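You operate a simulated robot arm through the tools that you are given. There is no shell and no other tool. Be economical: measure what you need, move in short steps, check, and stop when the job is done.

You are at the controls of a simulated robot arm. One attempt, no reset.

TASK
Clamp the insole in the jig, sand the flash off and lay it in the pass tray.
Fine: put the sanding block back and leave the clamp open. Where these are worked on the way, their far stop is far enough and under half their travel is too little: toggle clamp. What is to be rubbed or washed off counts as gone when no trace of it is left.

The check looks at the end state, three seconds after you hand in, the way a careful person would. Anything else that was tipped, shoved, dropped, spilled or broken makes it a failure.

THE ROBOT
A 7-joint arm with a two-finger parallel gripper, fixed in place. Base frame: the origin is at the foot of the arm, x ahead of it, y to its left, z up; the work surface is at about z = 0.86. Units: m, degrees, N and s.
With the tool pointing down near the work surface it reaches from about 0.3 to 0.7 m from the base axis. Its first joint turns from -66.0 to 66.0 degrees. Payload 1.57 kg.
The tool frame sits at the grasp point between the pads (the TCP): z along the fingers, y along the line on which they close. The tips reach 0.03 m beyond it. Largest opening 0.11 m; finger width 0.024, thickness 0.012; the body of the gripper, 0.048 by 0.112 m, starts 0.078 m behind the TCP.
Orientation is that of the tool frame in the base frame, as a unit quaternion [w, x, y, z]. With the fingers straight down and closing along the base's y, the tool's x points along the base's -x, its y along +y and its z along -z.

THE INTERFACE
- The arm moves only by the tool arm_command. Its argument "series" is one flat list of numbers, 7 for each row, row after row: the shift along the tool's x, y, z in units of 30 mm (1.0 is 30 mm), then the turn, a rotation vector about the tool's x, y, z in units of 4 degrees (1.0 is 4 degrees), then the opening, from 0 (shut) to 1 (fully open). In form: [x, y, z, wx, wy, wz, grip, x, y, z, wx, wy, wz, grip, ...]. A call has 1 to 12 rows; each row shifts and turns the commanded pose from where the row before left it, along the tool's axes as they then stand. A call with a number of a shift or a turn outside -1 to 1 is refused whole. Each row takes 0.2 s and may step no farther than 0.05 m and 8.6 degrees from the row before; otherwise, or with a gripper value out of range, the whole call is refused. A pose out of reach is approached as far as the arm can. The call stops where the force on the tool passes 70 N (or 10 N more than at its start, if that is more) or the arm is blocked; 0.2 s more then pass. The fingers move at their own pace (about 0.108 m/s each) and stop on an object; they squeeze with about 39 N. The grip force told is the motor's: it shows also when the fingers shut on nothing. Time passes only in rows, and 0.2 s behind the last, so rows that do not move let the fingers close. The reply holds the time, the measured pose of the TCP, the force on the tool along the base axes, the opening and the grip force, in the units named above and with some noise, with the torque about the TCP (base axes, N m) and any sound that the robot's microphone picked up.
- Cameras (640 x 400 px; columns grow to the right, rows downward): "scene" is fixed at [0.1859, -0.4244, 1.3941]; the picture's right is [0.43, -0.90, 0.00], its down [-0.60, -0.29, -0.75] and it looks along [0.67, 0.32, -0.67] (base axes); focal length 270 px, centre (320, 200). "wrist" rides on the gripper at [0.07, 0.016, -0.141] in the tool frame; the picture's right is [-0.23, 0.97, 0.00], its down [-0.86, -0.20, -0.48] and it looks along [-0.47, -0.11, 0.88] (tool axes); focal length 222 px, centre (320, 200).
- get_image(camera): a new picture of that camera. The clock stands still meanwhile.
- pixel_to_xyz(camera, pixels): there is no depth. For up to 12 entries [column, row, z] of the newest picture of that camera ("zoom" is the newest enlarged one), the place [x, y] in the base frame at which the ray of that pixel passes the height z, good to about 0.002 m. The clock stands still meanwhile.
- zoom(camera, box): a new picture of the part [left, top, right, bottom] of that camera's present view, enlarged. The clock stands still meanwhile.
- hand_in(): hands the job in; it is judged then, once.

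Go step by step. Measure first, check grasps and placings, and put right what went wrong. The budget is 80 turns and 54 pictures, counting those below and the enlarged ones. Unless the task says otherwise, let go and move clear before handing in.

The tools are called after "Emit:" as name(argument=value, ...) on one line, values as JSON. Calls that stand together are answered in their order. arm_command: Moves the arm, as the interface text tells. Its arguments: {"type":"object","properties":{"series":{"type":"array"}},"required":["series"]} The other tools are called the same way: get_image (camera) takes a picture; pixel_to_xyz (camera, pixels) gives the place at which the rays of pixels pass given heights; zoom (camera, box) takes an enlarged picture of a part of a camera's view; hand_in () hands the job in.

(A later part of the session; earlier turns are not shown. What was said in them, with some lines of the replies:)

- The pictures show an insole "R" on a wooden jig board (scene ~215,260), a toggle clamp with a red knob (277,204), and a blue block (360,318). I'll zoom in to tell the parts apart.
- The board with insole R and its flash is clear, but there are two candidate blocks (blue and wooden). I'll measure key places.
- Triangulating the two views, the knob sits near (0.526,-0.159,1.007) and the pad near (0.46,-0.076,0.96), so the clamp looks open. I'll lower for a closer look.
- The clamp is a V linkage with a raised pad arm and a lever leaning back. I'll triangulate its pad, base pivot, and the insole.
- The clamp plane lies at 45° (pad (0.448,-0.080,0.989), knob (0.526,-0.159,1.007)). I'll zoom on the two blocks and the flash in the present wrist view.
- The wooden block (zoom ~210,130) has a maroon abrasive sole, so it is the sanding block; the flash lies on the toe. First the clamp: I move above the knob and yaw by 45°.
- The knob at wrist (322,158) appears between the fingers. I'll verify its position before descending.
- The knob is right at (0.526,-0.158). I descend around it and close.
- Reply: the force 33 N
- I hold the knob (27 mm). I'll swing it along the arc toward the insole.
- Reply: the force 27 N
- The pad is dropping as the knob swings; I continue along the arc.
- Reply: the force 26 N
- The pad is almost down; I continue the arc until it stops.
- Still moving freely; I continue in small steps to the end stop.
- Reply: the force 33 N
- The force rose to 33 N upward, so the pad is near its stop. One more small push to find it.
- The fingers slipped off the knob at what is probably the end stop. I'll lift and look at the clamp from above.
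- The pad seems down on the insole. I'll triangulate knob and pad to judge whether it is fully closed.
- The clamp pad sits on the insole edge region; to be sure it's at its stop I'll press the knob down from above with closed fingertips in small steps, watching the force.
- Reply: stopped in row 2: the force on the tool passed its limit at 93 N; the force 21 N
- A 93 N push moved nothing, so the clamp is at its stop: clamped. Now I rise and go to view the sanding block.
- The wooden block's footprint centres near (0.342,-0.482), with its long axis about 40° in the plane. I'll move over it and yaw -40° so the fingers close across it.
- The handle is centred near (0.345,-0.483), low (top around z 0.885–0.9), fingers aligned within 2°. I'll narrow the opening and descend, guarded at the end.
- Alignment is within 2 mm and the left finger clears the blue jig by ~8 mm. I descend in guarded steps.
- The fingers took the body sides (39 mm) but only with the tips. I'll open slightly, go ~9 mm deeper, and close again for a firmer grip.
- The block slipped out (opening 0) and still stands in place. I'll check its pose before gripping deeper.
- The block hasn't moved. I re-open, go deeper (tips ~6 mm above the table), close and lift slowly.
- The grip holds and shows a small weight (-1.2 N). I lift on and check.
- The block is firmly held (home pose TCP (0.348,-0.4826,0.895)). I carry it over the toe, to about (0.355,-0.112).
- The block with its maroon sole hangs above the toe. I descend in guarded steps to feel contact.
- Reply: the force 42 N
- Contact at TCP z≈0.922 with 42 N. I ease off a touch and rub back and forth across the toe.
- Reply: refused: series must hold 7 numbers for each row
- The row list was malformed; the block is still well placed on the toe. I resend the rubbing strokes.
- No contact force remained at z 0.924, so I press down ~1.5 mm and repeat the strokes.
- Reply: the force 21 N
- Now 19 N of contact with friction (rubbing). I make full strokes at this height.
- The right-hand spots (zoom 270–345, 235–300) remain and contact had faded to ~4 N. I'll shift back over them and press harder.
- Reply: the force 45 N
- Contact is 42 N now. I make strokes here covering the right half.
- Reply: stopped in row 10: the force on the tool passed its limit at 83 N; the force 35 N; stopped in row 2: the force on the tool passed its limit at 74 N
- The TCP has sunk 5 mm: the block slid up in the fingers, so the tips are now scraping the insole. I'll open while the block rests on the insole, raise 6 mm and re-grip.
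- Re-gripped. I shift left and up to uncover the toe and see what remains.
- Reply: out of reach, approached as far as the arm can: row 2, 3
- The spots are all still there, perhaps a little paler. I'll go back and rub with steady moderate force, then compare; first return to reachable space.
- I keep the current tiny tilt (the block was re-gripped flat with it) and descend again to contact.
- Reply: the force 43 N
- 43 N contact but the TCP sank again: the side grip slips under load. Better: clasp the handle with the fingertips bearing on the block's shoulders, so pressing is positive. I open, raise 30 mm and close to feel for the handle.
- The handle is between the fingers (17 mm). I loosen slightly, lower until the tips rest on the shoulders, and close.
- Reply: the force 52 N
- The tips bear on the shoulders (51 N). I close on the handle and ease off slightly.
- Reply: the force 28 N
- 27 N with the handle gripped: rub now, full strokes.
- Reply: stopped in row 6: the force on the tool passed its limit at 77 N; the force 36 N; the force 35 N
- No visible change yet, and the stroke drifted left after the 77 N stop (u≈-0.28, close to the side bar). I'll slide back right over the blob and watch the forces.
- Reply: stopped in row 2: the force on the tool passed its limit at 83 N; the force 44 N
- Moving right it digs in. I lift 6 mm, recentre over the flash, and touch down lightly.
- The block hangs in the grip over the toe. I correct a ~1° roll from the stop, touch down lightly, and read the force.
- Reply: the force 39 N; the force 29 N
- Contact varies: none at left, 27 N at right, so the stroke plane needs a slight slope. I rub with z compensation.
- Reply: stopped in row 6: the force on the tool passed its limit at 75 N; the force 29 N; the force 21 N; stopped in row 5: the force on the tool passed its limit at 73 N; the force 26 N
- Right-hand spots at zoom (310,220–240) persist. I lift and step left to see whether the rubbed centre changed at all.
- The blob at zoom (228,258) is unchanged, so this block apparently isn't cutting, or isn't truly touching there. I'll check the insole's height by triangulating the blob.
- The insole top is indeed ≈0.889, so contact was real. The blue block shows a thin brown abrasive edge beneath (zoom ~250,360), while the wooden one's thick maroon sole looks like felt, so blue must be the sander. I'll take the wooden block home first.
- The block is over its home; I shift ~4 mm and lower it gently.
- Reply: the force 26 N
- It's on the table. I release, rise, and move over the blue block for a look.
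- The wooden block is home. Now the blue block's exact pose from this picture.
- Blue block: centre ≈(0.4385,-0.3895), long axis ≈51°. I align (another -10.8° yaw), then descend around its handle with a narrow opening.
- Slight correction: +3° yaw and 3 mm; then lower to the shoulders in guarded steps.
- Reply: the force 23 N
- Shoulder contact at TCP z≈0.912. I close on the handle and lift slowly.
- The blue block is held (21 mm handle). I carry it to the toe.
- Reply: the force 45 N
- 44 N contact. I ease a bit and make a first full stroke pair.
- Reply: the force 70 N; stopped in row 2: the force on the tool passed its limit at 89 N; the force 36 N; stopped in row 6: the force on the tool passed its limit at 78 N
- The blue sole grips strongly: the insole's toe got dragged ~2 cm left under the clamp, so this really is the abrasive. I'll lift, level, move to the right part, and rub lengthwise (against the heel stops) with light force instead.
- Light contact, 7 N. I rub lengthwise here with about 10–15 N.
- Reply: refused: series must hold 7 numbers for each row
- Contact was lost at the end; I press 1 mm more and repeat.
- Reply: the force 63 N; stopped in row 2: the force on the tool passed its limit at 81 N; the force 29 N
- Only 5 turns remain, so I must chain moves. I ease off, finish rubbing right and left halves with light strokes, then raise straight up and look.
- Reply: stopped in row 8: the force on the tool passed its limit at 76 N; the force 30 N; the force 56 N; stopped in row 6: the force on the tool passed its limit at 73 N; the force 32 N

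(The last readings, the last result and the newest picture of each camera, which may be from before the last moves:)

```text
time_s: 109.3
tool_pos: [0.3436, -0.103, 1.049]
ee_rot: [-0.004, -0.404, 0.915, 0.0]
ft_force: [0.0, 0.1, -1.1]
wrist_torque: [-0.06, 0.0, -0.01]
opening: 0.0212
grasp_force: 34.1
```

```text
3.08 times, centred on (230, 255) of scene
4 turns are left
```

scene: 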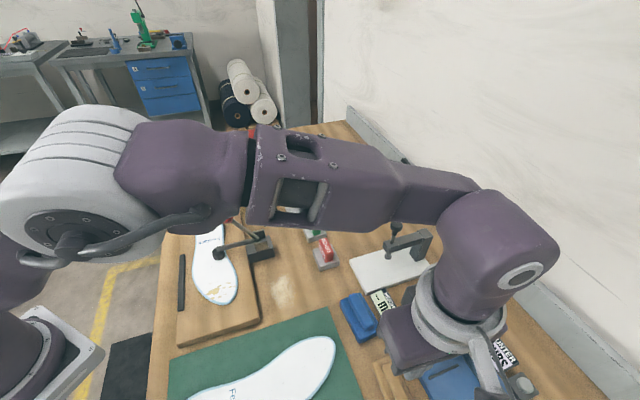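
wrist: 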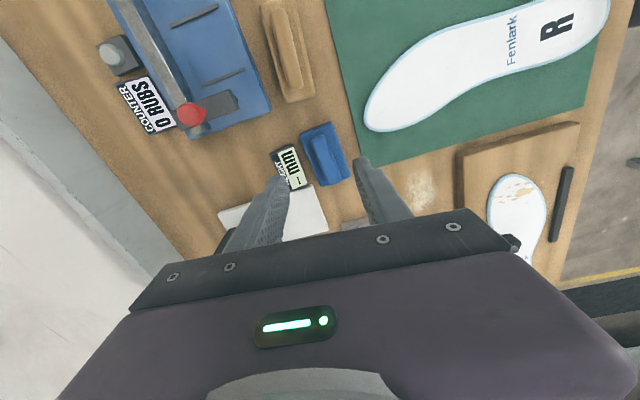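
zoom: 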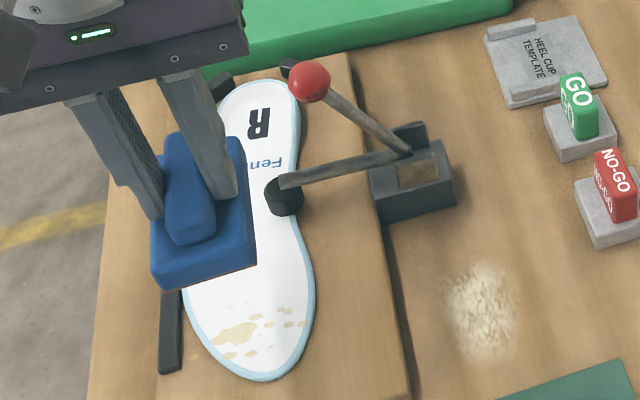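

The flash is fading now (pale spots around zoom 220–300, 305–355), so the blue block is right. I chain many light lengthwise strokes over the right and left halves, then raise and look.

Emit:
arm_command(series=[0, -0.47, 0.9, 0, -0.1, 0, 0, 0, 0, 0.9, 0, 0, 0, 0, 0, 0, 0.9, 0, 0, 0, 0, 0, 0, 0.7, 0, 0, 0, 0, 0, 0, 0.2, 0, 0, 0, 0, 0, 0, 0.06, 0, 0, 0, 0])

Emit:
arm_command(series=[0.2, 0, 0.01, 0, 0, 0, 0, -0.2, 0, 0, 0, 0, 0, 0, -0.2, 0, 0, 0, 0, 0, 0, 0.2, 0, 0, 0, 0, 0, 0, 0.2, 0, 0, 0, 0, 0, 0, -0.2, 0, 0, 0, 0, 0, 0, -0.2, 0, 0, 0, 0, 0, 0, 0.2, 0, 0, 0, 0, 0, 0, 0.2, 0, 0, 0, 0, 0, 0, -0.2, 0, 0, 0, 0, 0, 0, -0.2, 0, 0, 0, 0, 0, 0, 0.2, 0, 0, 0, 0, 0, 0])

Emit:
arm_command(series=[0.2, 0, 0.01, 0, 0, 0, 0, -0.2, 0, 0, 0, 0, 0, 0, -0.2, 0, 0, 0, 0, 0, 0, 0.2, 0, 0, 0, 0, 0, 0, 0.2, 0, 0, 0, 0, 0, 0, -0.2, 0, 0, 0, 0, 0, 0, -0.2, 0, 0, 0, 0, 0, 0, 0.2, 0, 0, 0, 0, 0, 0, 0.2, 0, 0, 0, 0, 0, 0, -0.2, 0, 0, 0, 0, 0, 0, -0.2, 0, 0, 0, 0, 0, 0, 0.2, 0, 0, 0, 0, 0, 0])

Emit:
arm_command(series=[0.2, 0, 0.01, 0, 0, 0, 0, -0.2, 0, 0, 0, 0, 0, 0, -0.2, 0, 0, 0, 0, 0, 0, 0.2, 0, 0, 0, 0, 0, 0, 0.2, 0, 0, 0, 0, 0, 0, -0.2, 0, 0, 0, 0, 0, 0, -0.2, 0, 0, 0, 0, 0, 0, 0.2, 0, 0, 0, 0, 0, 0, 0.2, 0, 0, 0, 0, 0, 0, -0.2, 0, 0, 0, 0, 0, 0, -0.2, 0, 0, 0, 0, 0, 0, 0.2, 0, 0, 0, 0, 0, 0])

Emit:
arm_command(series=[0.2, 0, 0.01, 0, 0, 0, 0, -0.2, 0, 0, 0, 0, 0, 0, -0.2, 0, 0, 0, 0, 0, 0, 0.2, 0, 0, 0, 0, 0, 0, 0.2, 0, 0, 0, 0, 0, 0, -0.2, 0, 0, 0, 0, 0, 0, -0.2, 0, 0, 0, 0, 0, 0, 0.2, 0, 0, 0, 0, 0, 0, 0.2, 0, 0, 0, 0, 0, 0, -0.2, 0, 0, 0, 0, 0, 0, -0.2, 0, 0, 0, 0, 0, 0, 0.2, 0, 0, 0, 0, 0, 0])

Emit:
arm_command(series=[0, 0, -0.12, 0, 0, 0, 0, 0, 0.4, 0, 0, 0, 0, 0, 0, 0.4, 0, 0, 0, 0, 0, 0, 0.35, 0, 0, 0, 0, 0, 0, 0, 0.1, 0, 0, 0, 0, 0, 0, 0.02, 0, 0, 0, 0])

Emit:
arm_command(series=[0.2, 0, 0.01, 0, 0, 0, 0, -0.2, 0, 0, 0, 0, 0, 0, -0.2, 0, 0, 0, 0, 0, 0, 0.2, 0, 0, 0, 0, 0, 0, 0.2, 0, 0, 0, 0, 0, 0, -0.2, 0, 0, 0, 0, 0, 0, -0.2, 0, 0, 0, 0, 0, 0, 0.2, 0, 0, 0, 0, 0, 0, 0.2, 0, 0, 0, 0, 0, 0, -0.2, 0, 0, 0, 0, 0, 0, -0.2, 0, 0, 0, 0, 0, 0, 0.2, 0, 0, 0, 0, 0, 0])

Emit:
arm_command(series=[0.2, 0, 0.01, 0, 0, 0, 0, -0.2, 0, 0, 0, 0, 0, 0, -0.2, 0, 0, 0, 0, 0, 0, 0.2, 0, 0, 0, 0, 0, 0, 0.2, 0, 0, 0, 0, 0, 0, -0.2, 0, 0, 0, 0, 0, 0, -0.2, 0, 0, 0, 0, 0, 0, 0.2, 0, 0, 0, 0, 0, 0, 0.2, 0, 0, 0, 0, 0, 0, -0.2, 0, 0, 0, 0, 0, 0, -0.2, 0, 0, 0, 0, 0, 0, 0.2, 0, 0, 0, 0, 0, 0])

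Emit:
arm_command(series=[0.2, 0, 0.01, 0, 0, 0, 0, -0.2, 0, 0, 0, 0, 0, 0, -0.2, 0, 0, 0, 0, 0, 0, 0.2, 0, 0, 0, 0, 0, 0, 0.2, 0, 0, 0, 0, 0, 0, -0.2, 0, 0, 0, 0, 0, 0, -0.2, 0, 0, 0, 0, 0, 0, 0.2, 0, 0, 0, 0, 0, 0, 0.2, 0, 0, 0, 0, 0, 0, -0.2, 0, 0, 0, 0, 0, 0, -0.2, 0, 0, 0, 0, 0, 0, 0.2, 0, 0, 0, 0, 0, 0])

Emit:
arm_command(series=[0.2, 0, 0.01, 0, 0, 0, 0, -0.2, 0, 0, 0, 0, 0, 0, -0.2, 0, 0, 0, 0, 0, 0, 0.2, 0, 0, 0, 0, 0, 0, 0.2, 0, 0, 0, 0, 0, 0, -0.2, 0, 0, 0, 0, 0, 0, -0.2, 0, 0, 0, 0, 0, 0, 0.2, 0, 0, 0, 0, 0, 0, 0.2, 0, 0, 0, 0, 0, 0, -0.2, 0, 0, 0, 0, 0, 0, -0.2, 0, 0, 0, 0, 0, 0, 0.2, 0, 0, 0, 0, 0, 0])

Emit:
arm_command(series=[0, 0, -0.12, 0, 0, 0, 0, 0, -0.3, 0, 0, 0, 0, 0, 0, -0.3, 0, 0, 0, 0, 0, 0, 0, 0.1, 0, 0, 0, 0, 0, 0, 0.02, 0, 0, 0, 0])

Emit:
arm_command(series=[0.2, 0, 0.01, 0, 0, 0, 0, -0.2, 0, 0, 0, 0, 0, 0, -0.2, 0, 0, 0, 0, 0, 0, 0.2, 0, 0, 0, 0, 0, 0, 0.2, 0, 0, 0, 0, 0, 0, -0.2, 0, 0, 0, 0, 0, 0, -0.2, 0, 0, 0, 0, 0, 0, 0.2, 0, 0, 0, 0, 0, 0, 0.2, 0, 0, 0, 0, 0, 0, -0.2, 0, 0, 0, 0, 0, 0, -0.2, 0, 0, 0, 0, 0, 0, 0.2, 0, 0, 0, 0, 0, 0])

Emit:
arm_command(series=[0, 0, -0.3, 0, 0, 0, 0, 0, 0, -0.8, 0, 0, 0, 0, 0, 0, -0.8, 0, 0, 0, 0, 0, 0, -0.9, 0, 0, 0, 0, 0, 0, -0.9, 0, 0, 0, 0])

Emit:
zoom(camera="scene", box=[160, 190, 300, 320])

```text
time_s: 110.7
tool_pos: [0.352, -0.1133, 0.9391]
ee_rot: [-0.001, -0.403, 0.915, 0.001]
ft_force: [-6.3, 0.9, 47.0]
wrist_torque: [-0.19, 0.75, 0.08]
opening: 0.0212
grasp_force: 34.6
```

```text
time_s: 113.3
tool_pos: [0.3519, -0.1101, 0.9394]
ee_rot: [-0.001, -0.404, 0.915, 0.001]
ft_force: [3.7, 13.2, 14.5]
wrist_torque: [0.37, 0.1, -0.17]
opening: 0.0213
grasp_force: 34.5
```

```text
time_s: 115.9
tool_pos: [0.3502, -0.1137, 0.9403]
ee_rot: [-0.002, -0.404, 0.915, 0.001]
ft_force: [0.5, 0.8, -1.7]
wrist_torque: [0.0, 0.02, 0.04]
opening: 0.0215
grasp_force: 34.3
```

```text
time_s: 118.5
tool_pos: [0.3521, -0.1109, 0.9387]
ee_rot: [-0.001, -0.404, 0.915, 0.001]
ft_force: [-4.4, 3.0, 49.1]
wrist_torque: [0.21, 0.37, -0.21]
opening: 0.0213
grasp_force: 34.7
```

```text
time_s: 119.0
tool_pos: [0.352, -0.1139, 0.9392]
ee_rot: [0.004, -0.407, 0.913, -0.001]
ft_force: [-1.4, 9.7, 34.0]
wrist_torque: [-0.16, 1.16, -0.26]
opening: 0.0216
grasp_force: 34.8
stopped in row 2: the force on the tool passed its limit at 73 N (the readings are from after the stop); the commanded pose is now the measured one
```

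```text
time_s: 120.3
tool_pos: [0.3259, -0.0909, 0.9397]
ee_rot: [0.004, -0.406, 0.914, 0.0]
ft_force: [-2.5, 3.3, 28.0]
wrist_torque: [-0.52, 0.44, 0.02]
opening: 0.0211
grasp_force: 34.9
```

```text
time_s: 121.2
tool_pos: [0.3255, -0.0907, 0.9385]
ee_rot: [0.002, -0.402, 0.916, 0.001]
ft_force: [-6.9, -7.7, 34.6]
wrist_torque: [-0.14, 0.15, -0.03]
opening: 0.0213
grasp_force: 34.8
stopped in row 3: the force on the tool passed its limit at 80 N (the readings are from after the stop); the commanded pose is now the measured one
```

```text
time_s: 122.0
tool_pos: [0.3258, -0.0903, 0.9402]
ee_rot: [0.0, -0.395, 0.918, -0.001]
ft_force: [-7.9, -5.1, 37.2]
wrist_torque: [0.32, -0.14, 0.01]
opening: 0.0212
grasp_force: 34.7
stopped in row 4: the force on the tool passed its limit at 82 N (the readings are from after the stop); the commanded pose is now the measured one
```

```text
time_s: 123.6
tool_pos: [0.3284, -0.0888, 0.9401]
ee_rot: [-0.004, -0.39, 0.921, -0.002]
ft_force: [-7.6, -7.2, 31.8]
wrist_torque: [0.28, -0.28, -0.01]
opening: 0.0214
grasp_force: 34.0
stopped in row 8: the force on the tool passed its limit at 75 N (the readings are from after the stop); the commanded pose is now the measured one
```

```text
time_s: 124.2
tool_pos: [0.327, -0.0891, 0.9392]
ee_rot: [-0.001, -0.392, 0.92, -0.002]
ft_force: [-6.4, 3.0, 37.2]
wrist_torque: [0.37, -0.04, 0.09]
opening: 0.0214
grasp_force: 34.5
stopped in row 2: the force on the tool passed its limit at 74 N (the readings are from after the stop); the commanded pose is now the measured one
```

```text
time_s: 125.4
tool_pos: [0.3403, -0.1038, 0.9399]
ee_rot: [0.0, -0.393, 0.92, -0.003]
ft_force: [-3.2, -5.5, 32.7]
wrist_torque: [0.14, -0.21, -0.08]
opening: 0.0213
grasp_force: 34.1
```

```text
time_s: 127.0
tool_pos: [0.3398, -0.1011, 0.9401]
ee_rot: [-0.006, -0.387, 0.922, -0.002]
ft_force: [-6.6, -2.6, 27.5]
wrist_torque: [0.65, -0.25, 0.09]
opening: 0.0213
grasp_force: 34.9
stopped in row 8: the force on the tool passed its limit at 77 N (the readings are from after the stop); the commanded pose is now the measured one
```

```text
time_s: 128.2
tool_pos: [0.3427, -0.099, 1.0487]
ee_rot: [-0.006, -0.387, 0.922, -0.002]
ft_force: [0.5, 0.2, -1.0]
wrist_torque: [0.01, -0.02, 0.04]
opening: 0.0212
grasp_force: 34.6
```

```text
3.08 times, centred on (230, 255) of scene
3 turns are left
```

zoom: 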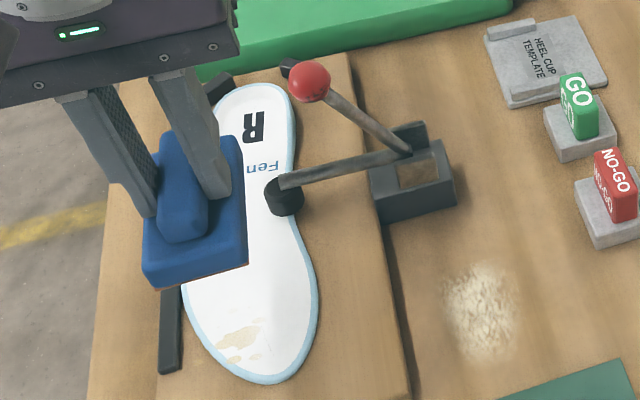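

Right-side spots are gone; only the pale blob (zoom 238,338) and a few left traces remain. I rub the left half more, then return the blue block, push the clamp open, and view the insole, all chained.

Emit:
arm_command(series=[0.25, 0.47, 0.9, 0, -0.18, 0, 0, 0, 0, 0.9, 0, 0, 0, 0, 0, 0, 0.9, 0, 0, 0, 0, 0, 0, 0.7, 0, 0, 0, 0, 0, 0, 0.18, 0, 0, 0, 0, 0, 0, 0.06, 0, 0, 0, 0])

Emit:
arm_command(series=[0.2, 0, 0, 0, 0, 0, 0, -0.2, 0, 0, 0, 0, 0, 0, -0.2, 0, 0, 0, 0, 0, 0, 0.2, 0, 0, 0, 0, 0, 0, 0.2, 0, 0, 0, 0, 0, 0, -0.2, 0, 0, 0, 0, 0, 0, -0.2, 0, 0, 0, 0, 0, 0, 0.2, 0, 0, 0, 0, 0, 0, 0.2, 0, 0, 0, 0, 0, 0, -0.2, 0, 0, 0, 0, 0, 0, -0.2, 0, 0, 0, 0, 0, 0, 0.2, 0, 0, 0, 0, 0, 0])

Emit:
arm_command(series=[0.2, 0, -0.015, 0, 0, 0, 0, -0.2, 0, 0, 0, 0, 0, 0, -0.2, 0, 0, 0, 0, 0, 0, 0.2, 0, 0, 0, 0, 0, 0, 0.2, 0, 0, 0, 0, 0, 0, -0.2, 0, 0, 0, 0, 0, 0, -0.2, 0, 0, 0, 0, 0, 0, 0.2, 0, 0, 0, 0, 0, 0, 0.2, 0, 0, 0, 0, 0, 0, -0.2, 0, 0, 0, 0, 0, 0, -0.2, 0, 0, 0, 0, 0, 0, 0.2, 0, 0, 0, 0, 0, 0])

Emit:
arm_command(series=[0.2, 0, 0.015, 0, 0, 0, 0, -0.2, 0, 0, 0, 0, 0, 0, -0.2, 0, 0, 0, 0, 0, 0, 0.2, 0, 0, 0, 0, 0, 0, 0.2, 0, 0, 0, 0, 0, 0, -0.2, 0, 0, 0, 0, 0, 0, -0.2, 0, 0, 0, 0, 0, 0, 0.2, 0, 0, 0, 0, 0, 0, 0.2, 0, 0, 0, 0, 0, 0, -0.2, 0, 0, 0, 0, 0, 0, -0.2, 0, 0, 0, 0, 0, 0, 0.2, 0, 0, 0, 0, 0, 0])

Emit:
arm_command(series=[0.2, 0, -0.01, 0, 0, 0, 0, -0.2, 0, 0, 0, 0, 0, 0, -0.2, 0, 0, 0, 0, 0, 0, 0.2, 0, 0, 0, 0, 0, 0, 0.2, 0, 0, 0, 0, 0, 0, -0.2, 0, 0, 0, 0, 0, 0, -0.2, 0, 0, 0, 0, 0, 0, 0.2, 0, 0, 0, 0, 0, 0, 0.2, 0, 0, 0, 0, 0, 0, -0.2, 0, 0, 0, 0, 0, 0, -0.2, 0, 0, 0, 0, 0, 0, 0.2, 0, 0, 0, 0, 0, 0])

Emit:
arm_command(series=[0.2, 0, 0.015, 0, 0, 0, 0, -0.2, 0, 0, 0, 0, 0, 0, -0.2, 0, 0, 0, 0, 0, 0, 0.2, 0, 0, 0, 0, 0, 0, 0.2, 0, 0, 0, 0, 0, 0, -0.2, 0, 0, 0, 0, 0, 0, -0.2, 0, 0, 0, 0, 0, 0, 0.2, 0, 0, 0, 0, 0, 0, 0.2, 0, 0, 0, 0, 0, 0, -0.2, 0, 0, 0, 0, 0, 0, -0.2, 0, 0, 0, 0, 0, 0, 0.2, 0, 0, 0, 0, 0, 0])

Emit:
arm_command(series=[0.2, 0, -0.01, 0, 0, 0, 0, -0.2, 0, 0, 0, 0, 0, 0, -0.2, 0, 0, 0, 0, 0, 0, 0.2, 0, 0, 0, 0, 0, 0, 0.2, 0, 0, 0, 0, 0, 0, -0.2, 0, 0, 0, 0, 0, 0, -0.2, 0, 0, 0, 0, 0, 0, 0.2, 0, 0, 0, 0, 0, 0, 0.2, 0, 0, 0, 0, 0, 0, -0.2, 0, 0, 0, 0, 0, 0, -0.2, 0, 0, 0, 0, 0, 0, 0.2, 0, 0, 0, 0, 0, 0])

Emit:
arm_command(series=[0.2, 0, 0.015, 0, 0, 0, 0, -0.2, 0, 0, 0, 0, 0, 0, -0.2, 0, 0, 0, 0, 0, 0, 0.2, 0, 0, 0, 0, 0, 0, 0.2, 0, 0, 0, 0, 0, 0, -0.2, 0, 0, 0, 0, 0, 0, -0.2, 0, 0, 0, 0, 0, 0, 0.2, 0, 0, 0, 0, 0, 0, 0.2, 0, 0, 0, 0, 0, 0, -0.2, 0, 0, 0, 0, 0, 0, -0.2, 0, 0, 0, 0, 0, 0, 0.2, 0, 0, 0, 0, 0, 0])

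Emit:
arm_command(series=[0, 0, -0.1, 0, 0, 0, 0, 0, -0.3, 0, 0, 0, 0, 0, 0, 0, 0.1, 0, 0, 0, 0, 0.2, 0, 0.01, 0, 0, 0, 0, -0.2, 0, 0, 0, 0, 0, 0, -0.2, 0, 0, 0, 0, 0, 0, 0.2, 0, 0, 0, 0, 0, 0, 0.2, 0, 0, 0, 0, 0, 0, -0.2, 0, 0, 0, 0, 0, 0, -0.2, 0, 0, 0, 0, 0, 0, 0.2, 0, 0, 0, 0, 0, 0])

Emit:
arm_command(series=[0.2, 0, 0.01, 0, 0, 0, 0, -0.2, 0, 0, 0, 0, 0, 0, -0.2, 0, 0, 0, 0, 0, 0, 0.2, 0, 0, 0, 0, 0, 0, 0.2, 0, 0, 0, 0, 0, 0, -0.2, 0, 0, 0, 0, 0, 0, -0.2, 0, 0, 0, 0, 0, 0, 0.2, 0, 0, 0, 0, 0, 0])

Emit:
arm_command(series=[0, 0.3, -0.3, 0, 0, 0, 0, 0, 0, -0.8, 0, 0, 0, 0, 0, 0, -0.8, 0, 0, 0, 0, 0, 0, -0.9, 0, 0, 0, 0, 0, 0, -0.9, 0, 0, 0, 0])

Emit:
arm_command(series=[0.373, -0.79, 0, 0, 0, 0, 0, 0.373, -0.79, 0, 0, 0, 0, 0, 0.373, -0.79, 0, 0, 0, 0, 0, 0.373, -0.79, 0, 0, 0, 0, 0, 0.373, -0.79, 0, 0, 0, 0, 0, 0.373, -0.79, 0, 0, 0, 0, 0, 0.373, -0.79, 0, 0, 0, 0, 0, 0.373, -0.79, 0, 0, 0, 0, 0, 0.373, -0.79, 0, 0, 0, 0, 0, 0.373, -0.79, 0, 0, 0, 0, 0, 0.373, -0.79, 0, 0, 0, 0, 0, 0.373, -0.79, 0, 0, 0, -0.67, 0])

Emit:
zoom(camera="scene", box=[160, 200, 400, 350])

```text
time_s: 129.6
tool_pos: [0.3268, -0.0976, 0.9398]
ee_rot: [0.001, -0.388, 0.922, 0.0]
ft_force: [0.5, 0.1, -1.4]
wrist_torque: [-0.01, -0.02, 0.02]
opening: 0.0212
grasp_force: 34.8
```

```text
time_s: 132.2
tool_pos: [0.3253, -0.0973, 0.9416]
ee_rot: [0.001, -0.388, 0.922, 0.001]
ft_force: [-0.6, 0.1, -1.4]
wrist_torque: [0.01, -0.02, 0.02]
opening: 0.0211
grasp_force: 34.3
```

```text
time_s: 134.8
tool_pos: [0.3258, -0.096, 0.9415]
ee_rot: [0.001, -0.387, 0.922, 0.0]
ft_force: [-0.3, -0.3, -2.1]
wrist_torque: [-0.01, 0.0, -0.03]
opening: 0.0215
grasp_force: 34.7
```

```text
time_s: 137.4
tool_pos: [0.3274, -0.0954, 0.941]
ee_rot: [0.0, -0.388, 0.922, 0.001]
ft_force: [1.2, 1.2, 0.5]
wrist_torque: [-0.03, 0.0, 0.02]
opening: 0.0213
grasp_force: 34.5
```

```text
time_s: 140.0
tool_pos: [0.3263, -0.0979, 0.9407]
ee_rot: [0.001, -0.388, 0.922, 0.0]
ft_force: [-0.7, -0.3, -0.7]
wrist_torque: [-0.01, -0.01, 0.0]
opening: 0.0213
grasp_force: 34.5
```

```text
time_s: 142.6
tool_pos: [0.3289, -0.0934, 0.939]
ee_rot: [0.003, -0.39, 0.921, -0.001]
ft_force: [10.0, 10.3, 19.7]
wrist_torque: [0.24, -0.24, 0.04]
opening: 0.0212
grasp_force: 34.7
```

```text
time_s: 145.2
tool_pos: [0.3269, -0.0955, 0.9411]
ee_rot: [0.002, -0.388, 0.922, -0.001]
ft_force: [4.8, 2.4, 3.8]
wrist_torque: [0.04, -0.11, 0.01]
opening: 0.0214
grasp_force: 34.9
```

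```text
time_s: 147.8
tool_pos: [0.3265, -0.0948, 0.9421]
ee_rot: [0.001, -0.387, 0.922, 0.0]
ft_force: [0.3, -1.0, -1.9]
wrist_torque: [0.02, 0.03, 0.0]
opening: 0.0212
grasp_force: 34.5
```

```text
time_s: 150.2
tool_pos: [0.3337, -0.1019, 0.9411]
ee_rot: [0.003, -0.39, 0.921, 0.0]
ft_force: [8.4, 14.0, 20.1]
wrist_torque: [0.45, -0.11, -0.03]
opening: 0.0214
grasp_force: 34.3
```

```text
time_s: 152.0
tool_pos: [0.3356, -0.1004, 0.9388]
ee_rot: [0.003, -0.389, 0.921, 0.0]
ft_force: [5.5, 20.7, 25.1]
wrist_torque: [0.66, 0.18, -0.07]
opening: 0.021
grasp_force: 34.3
```

```text
time_s: 153.2
tool_pos: [0.327, -0.0966, 1.0522]
ee_rot: [0.001, -0.388, 0.922, -0.001]
ft_force: [-1.0, 0.1, -2.4]
wrist_torque: [0.02, 0.01, 0.0]
opening: 0.0212
grasp_force: 34.2
```

```text
time_s: 155.8
tool_pos: [0.4357, -0.3925, 1.05]
ee_rot: [0.0, -0.41, 0.912, 0.0]
ft_force: [-0.5, 0.3, -1.8]
wrist_torque: [0.02, 0.01, -0.04]
opening: 0.0214
grasp_force: 34.7
```

```text
2.67 times, centred on (280, 275) of scene
2 turns are left
```

zoom: 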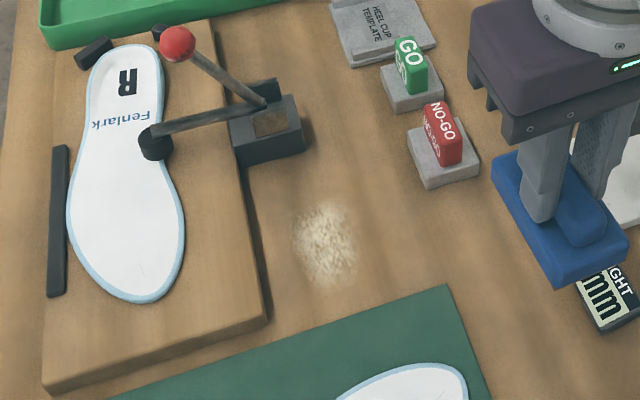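

All flash is gone, and the blue block hangs exactly over its home. With two turns left I chain: set the block down, push the clamp open, grasp the insole by the heel side, lift, turn it and bring it over the green PASS tray, then look.

Emit:
arm_command(series=[-0.08, 0.04, 0.9, 0, 0, 0, 0, 0, 0, 0.9, 0, 0, 0, 0, 0, 0, 0.9, 0, 0, 0, 0, 0, 0, 0.9, 0, 0, 0, 0, 0, 0, 0.7, 0, 0, 0, 0, 0, 0, 0.2, 0, 0, 0, 0, 0, 0, 0.1, 0, 0, 0, 0, 0, 0, 0, 0, 0, 0, 0.4, 0, 0, 0, 0, 0, 0, 0.4])

Emit:
arm_command(series=[0, 0, -0.9, 0, 0, 0, 0.4, 0, 0, -0.9, 0, 0, 0, 0.4, 0, 0, -0.9, 0, 0, 0, 0.4, 0, 0, -0.9, 0, 0, 0, 0.2, 0, 0, -0.9, 0, 0, 0, 0, 0, 0, -0.9, 0, 0, 0, 0])

Emit:
arm_command(series=[-0.668, 0.657, 0, 0, 0, 0, 0, -0.668, 0.657, 0, 0, 0, 0, 0, -0.668, 0.657, 0, 0, 0, 0, 0, -0.668, 0.657, 0, 0, 0, 0, 0, -0.668, 0.657, 0, 0, 0, 0, 0, -0.668, 0.657, 0, 0, 0, 0, 0, -0.668, 0.657, 0, 0, 0, 0, 0, -0.668, 0.657, 0, 0, 0, 0, 0, -0.668, 0.657, 0, 0, 0, 0, 0, -0.668, 0.657, 0, 0, 0, 0, 0, -0.668, 0.657, 0, 0, 0, 0, 0, -0.668, 0.657, 0, 0, 0, 0.85, 0])

Emit:
arm_command(series=[0, 0, 0, 0, 0, 0, 0, 0, 0, 0.65, 0, 0, 0, 0, 0, 0, 0.65, 0, 0, 0, 0, 0, 0, 0.65, 0, 0, 0, 0])

Emit:
arm_command(series=[0, -0.335, 0, 0, 0, 0, 0, 0, -0.335, 0, 0, 0, 0, 0, 0, -0.335, 0, 0, 0, 0, 0, 0, -0.335, 0, 0, 0, 0, 0, 0, -0.335, 0, 0, 0, 0, 0, 0, -0.335, 0, 0, 0, 0, 0, 0, -0.335, 0, 0, 0, 0, 0, 0, -0.335, 0, 0, 0, 0, 0, 0, -0.335, 0, 0, 0, 0, 0, 0, -0.335, 0, 0, 0, 0, 0, 0, -0.335, 0, 0, 0, 0, 0, 0, -0.335, 0, 0, 0, 0, 0])

Emit:
arm_command(series=[0, 0.2, 0, 0, 0, 0, 0, 0, 0, -1, 0, 0, 0, 0, 0, 0, -1, 0, 0, 0, 0.3, -0.387, 0.91, 0, 0, 0, 0, 0.85, -0.387, 0.91, 0, 0, 0, 0, 0.85, -0.387, 0.91, 0, 0, 0, 0, 0.85, -0.387, 0.91, 0, 0, 0, 0, 0.85, -0.387, 0.91, 0, 0, 0, 0, 0.85, 0, 0, 0, 0, 0, 0, 0.85])

Emit:
arm_command(series=[0, 0, 0.9, 0, 0, 0, 0.85, 0, 0, 0.9, 0, 0, 0, 0.85, 0, 0, 0.9, 0, 0, 0, 0.85, 0, 0, 0.9, 0, 0, 0, 0.85, 0, 0, 0.9, 0, 0, 0, 0.85, 0, 0, 0.6, 0, 0, 0, 0.85, 0, 0, 0.25, 0, 0, 0, 0.85, 0, 0, 0.06, 0, 0, 0, 0.85, 0, 0, 0.05, 0, 0, 0, 0.85, 0, 0, 0.05, 0, 0, 0, 0.85])

Emit:
arm_command(series=[0, 0, -0.03, 0, 0, 0, 0.85, 0, 0, 0, 0, 0, 0, 0, 0, 0, 0, 0, 0, 0, 0, 0, 0, 0, 0, 0, 0, 0, 0, 0, 0, 0, 0, 0, 0])

Emit:
arm_command(series=[0, 0, -0.2, 0, 0, 0, 0, 0, 0, -0.3, 0, 0, 0, 0, 0, 0, -0.5, 0, 0, 0, 0, 0, 0.25, -0.6, 0, 0, 0, 0, 0, 0.25, -0.7, 0, 0, 0, 0, 0, 0, -0.8, 0, 0, 0, 0, 0, 0, -0.9, 0, 0, 0, 0, 0, 0, -1, 0, 0, 0, 0])

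Emit:
arm_command(series=[0, 0, 0, 0, 0, 1, 0, 0, 0, 0, 0, 0, 1, 0, 0, 0, 0, 0, 0, 1, 0, 0, 0, 0, 0, 0, 1, 0, 0, 0, 0, 0, 0, 1, 0, 0, 0, 0, 0, 0, 1, 0, 0, 0, 0, 0, 0, 1, 0, 0, 0, 0, 0, 0, 1, 0, 0, 0, 0, 0, 0, 1, 0, 0, 0, 0, 0, 0, 1, 0, 0, 0, 0, 0, 0, 1, 0, 0, 0, 0, 0, 0, 1, 0])

Emit:
arm_command(series=[0, 0, 0, 0, 0, 1, 0, 0, 0, 0, 0, 0, 1, 0, 0, 0, 0, 0, 0, 1, 0, 0, 0, 0, 0, 0, 1, 0, 0, 0, 0, 0, 0, 1, 0, 0, 0, 0, 0, 0, 1, 0, 0, 0, 0, 0, 0, 1, 0, 0, 0, 0, 0, 0, 1, 0, 0, 0, 0, 0, 0, 1, 0, 0, 0, 0, 0, 0, 1, 0, 0, 0, 0, 0, 0, 0.55, 0])

Emit:
arm_command(series=[-0.6, 0.759, 0, 0, 0, 0, 0, -0.6, 0.759, 0, 0, 0, 0, 0, -0.6, 0.759, 0, 0, 0, 0, 0, -0.6, 0.759, 0, 0, 0, 0, 0, -0.6, 0.759, 0, 0, 0, 0, 0, -0.6, 0.759, 0, 0, 0, 0, 0, -0.6, 0.759, 0, 0, 0, 0, 0, -0.6, 0.759, 0, 0, 0, 0, 0, 0, 0, 0, 0, 0, 0, 0])

Emit:
get_image(camera="scene")

```text
time_s: 157.8
tool_pos: [0.4353, -0.388, 0.913]
ee_rot: [0.001, -0.409, 0.913, 0.0]
ft_force: [-0.4, -0.1, -0.9]
wrist_torque: [0.02, 0.0, -0.02]
opening: 0.0441
grasp_force: 0.0
```

```text
time_s: 159.2
tool_pos: [0.4353, -0.3895, 1.078]
ee_rot: [0.001, -0.409, 0.913, 0.0]
ft_force: [0.7, -0.2, -0.3]
wrist_torque: [0.0, 0.02, 0.02]
opening: 0.0
grasp_force: 21.4
```

```text
time_s: 161.8
tool_pos: [0.421, -0.0507, 1.0743]
ee_rot: [0.0, -0.381, 0.924, 0.0]
ft_force: [-0.4, 0.2, -0.4]
wrist_torque: [-0.01, -0.02, -0.02]
opening: 0.0
grasp_force: 21.5
```

```text
time_s: 162.8
tool_pos: [0.4188, -0.0512, 1.0146]
ee_rot: [0.0, -0.382, 0.924, 0.0]
ft_force: [0.6, -0.2, -0.1]
wrist_torque: [-0.01, 0.01, 0.01]
opening: 0.0001
grasp_force: 21.5
```

```text
time_s: 165.4
tool_pos: [0.5056, -0.1404, 1.0166]
ee_rot: [0.001, -0.382, 0.924, 0.0]
ft_force: [-0.5, 0.3, 0.9]
wrist_torque: [0.03, -0.01, 0.02]
opening: 0.0
grasp_force: 22.1
```

```text
time_s: 167.4
tool_pos: [0.4459, 0.0047, 1.0777]
ee_rot: [0.001, -0.382, 0.924, 0.0]
ft_force: [1.2, 0.4, 0.2]
wrist_torque: [0.0, -0.02, 0.03]
opening: 0.0933
grasp_force: 0.0
```

```text
time_s: 169.6
tool_pos: [0.4453, 0.0036, 0.9127]
ee_rot: [0.001, -0.381, 0.924, -0.001]
ft_force: [-3.1, -2.6, 53.1]
wrist_torque: [1.57, 2.26, 0.16]
opening: 0.0945
grasp_force: 0.6
```

```text
time_s: 170.8
tool_pos: [0.446, 0.0045, 0.9127]
ee_rot: [0.002, -0.382, 0.924, -0.001]
ft_force: [-3.6, 19.4, 52.5]
wrist_torque: [1.16, 1.41, -0.53]
opening: 0.0684
grasp_force: 38.8
```

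```text
time_s: 172.6
tool_pos: [0.4353, 0.0168, 1.0626]
ee_rot: [0.001, -0.382, 0.924, 0.0]
ft_force: [-0.1, 0.1, -1.1]
wrist_torque: [0.03, 0.02, -0.01]
opening: 0.0679
grasp_force: 39.4
```

```text
time_s: 175.2
tool_pos: [0.436, 0.0157, 1.062]
ee_rot: [0.001, 0.027, 1.0, 0.001]
ft_force: [-0.8, 0.2, -1.6]
wrist_torque: [-0.02, -0.01, -0.02]
opening: 0.0676
grasp_force: 39.0
```

```text
time_s: 177.6
tool_pos: [0.4346, 0.0146, 1.0621]
ee_rot: [0.0, 0.386, 0.923, 0.002]
ft_force: [-0.8, 1.0, -0.2]
wrist_torque: [-0.02, 0.0, 0.02]
opening: 0.0672
grasp_force: 38.9
```

```text
time_s: 179.6
tool_pos: [0.663, 0.0386, 1.0603]
ee_rot: [-0.001, 0.387, 0.922, 0.0]
ft_force: [0.1, 0.4, -0.6]
wrist_torque: [0.03, 0.01, -0.01]
opening: 0.067
grasp_force: 38.8
```

```text
0 pictures are left
1 turns are left
```

scene: 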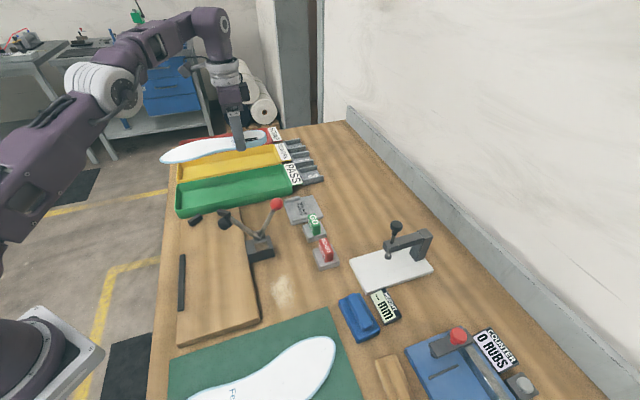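

The clamp is open, both blocks are home and the clean insole hangs over the tray area. Tray centre is w≈0.52, so I shift 25 mm deeper, straighten ~3°, lower into the green tray, release, rise clear and hand in.

Emit:
arm_command(series=[-0.08, 0.42, 0, 0, 0, 0, 0, -0.07, 0.41, 0, 0, 0, 0, 0, 0, 0, 0, 0, 0, 0.8, 0, 0, 0, 0, 0, 0, 0, 0])

Emit:
arm_command(series=[0, 0, 0.9, 0, 0, 0, 0, 0, 0, 0.9, 0, 0, 0, 0, 0, 0, 0.9, 0, 0, 0, 0, 0, 0, 0.9, 0, 0, 0, 0, 0, 0, 0.9, 0, 0, 0, 0, 0, 0, 0.5, 0, 0, 0, 0, 0, 0, 0.2, 0, 0, 0, 0, 0, 0, 0.1, 0, 0, 0, 0, 0, 0, 0, 0, 0, 0, 0])

Emit:
arm_command(series=[0, 0, 0, 0, 0, 0, 0.7, 0, 0, 0, 0, 0, 0, 0.7, 0, 0, 0, 0, 0, 0, 0.7, 0, 0, -0.2, 0, 0, 0, 0.7, 0, 0, -0.4, 0, 0, 0, 0.7, 0, 0, -0.9, 0, 0, 0, 0.7, 0, 0, -0.9, 0, 0, 0, 0.7, 0, 0, -0.9, 0, 0, 0, 0.7, 0, 0, -0.9, 0, 0, 0, 0.7])

Emit:
hand_in()

```text
time_s: 180.6
tool_pos: [0.6656, 0.0386, 1.0608]
ee_rot: [0.0, 0.411, 0.912, 0.001]
ft_force: [0.3, 0.2, -0.5]
wrist_torque: [-0.03, -0.03, -0.02]
opening: 0.0669
grasp_force: 39.2
out of reach, approached as far as the arm can: row 1, 2
```

```text
time_s: 182.6
tool_pos: [0.6656, 0.039, 0.903]
ee_rot: [0.001, 0.411, 0.912, 0.001]
ft_force: [0.1, -0.3, -1.1]
wrist_torque: [-0.04, -0.01, 0.01]
opening: 0.0667
grasp_force: 38.9
```

```text
time_s: 184.6
tool_pos: [0.6633, 0.0374, 1.0259]
ee_rot: [0.001, 0.41, 0.912, 0.0]
ft_force: [-0.3, 0.3, 0.3]
wrist_torque: [0.0, 0.01, 0.02]
opening: 0.077
grasp_force: 0.2
```

```text
The job is handed in.
```

I handed the job in with the insole clamped, sanded clean and released at the PASS tray, but I couldn't check how it landed because I was out of pictures.

- **Insole in the tray:** The final shift of about 25 mm toward the middle of the tray was out of reach. I lowered and released the insole about 25 mm nearer the tray's front edge than I meant. The descent and release met no resistance, but it may not lie flat on the tray floor.
- **Flash:** The scene picture taken after sanding shows no flash left on the toe.
- **Sanding block:** The blue block is the sander, and it is back in its place. I first rubbed with the wooden block, which did nothing visible, and put that back too. During the sanding the insole's toe was dragged about 2 cm sideways under the clamp.
- **Clamp:** It was pushed to its stop before sanding and is open again in the last picture.
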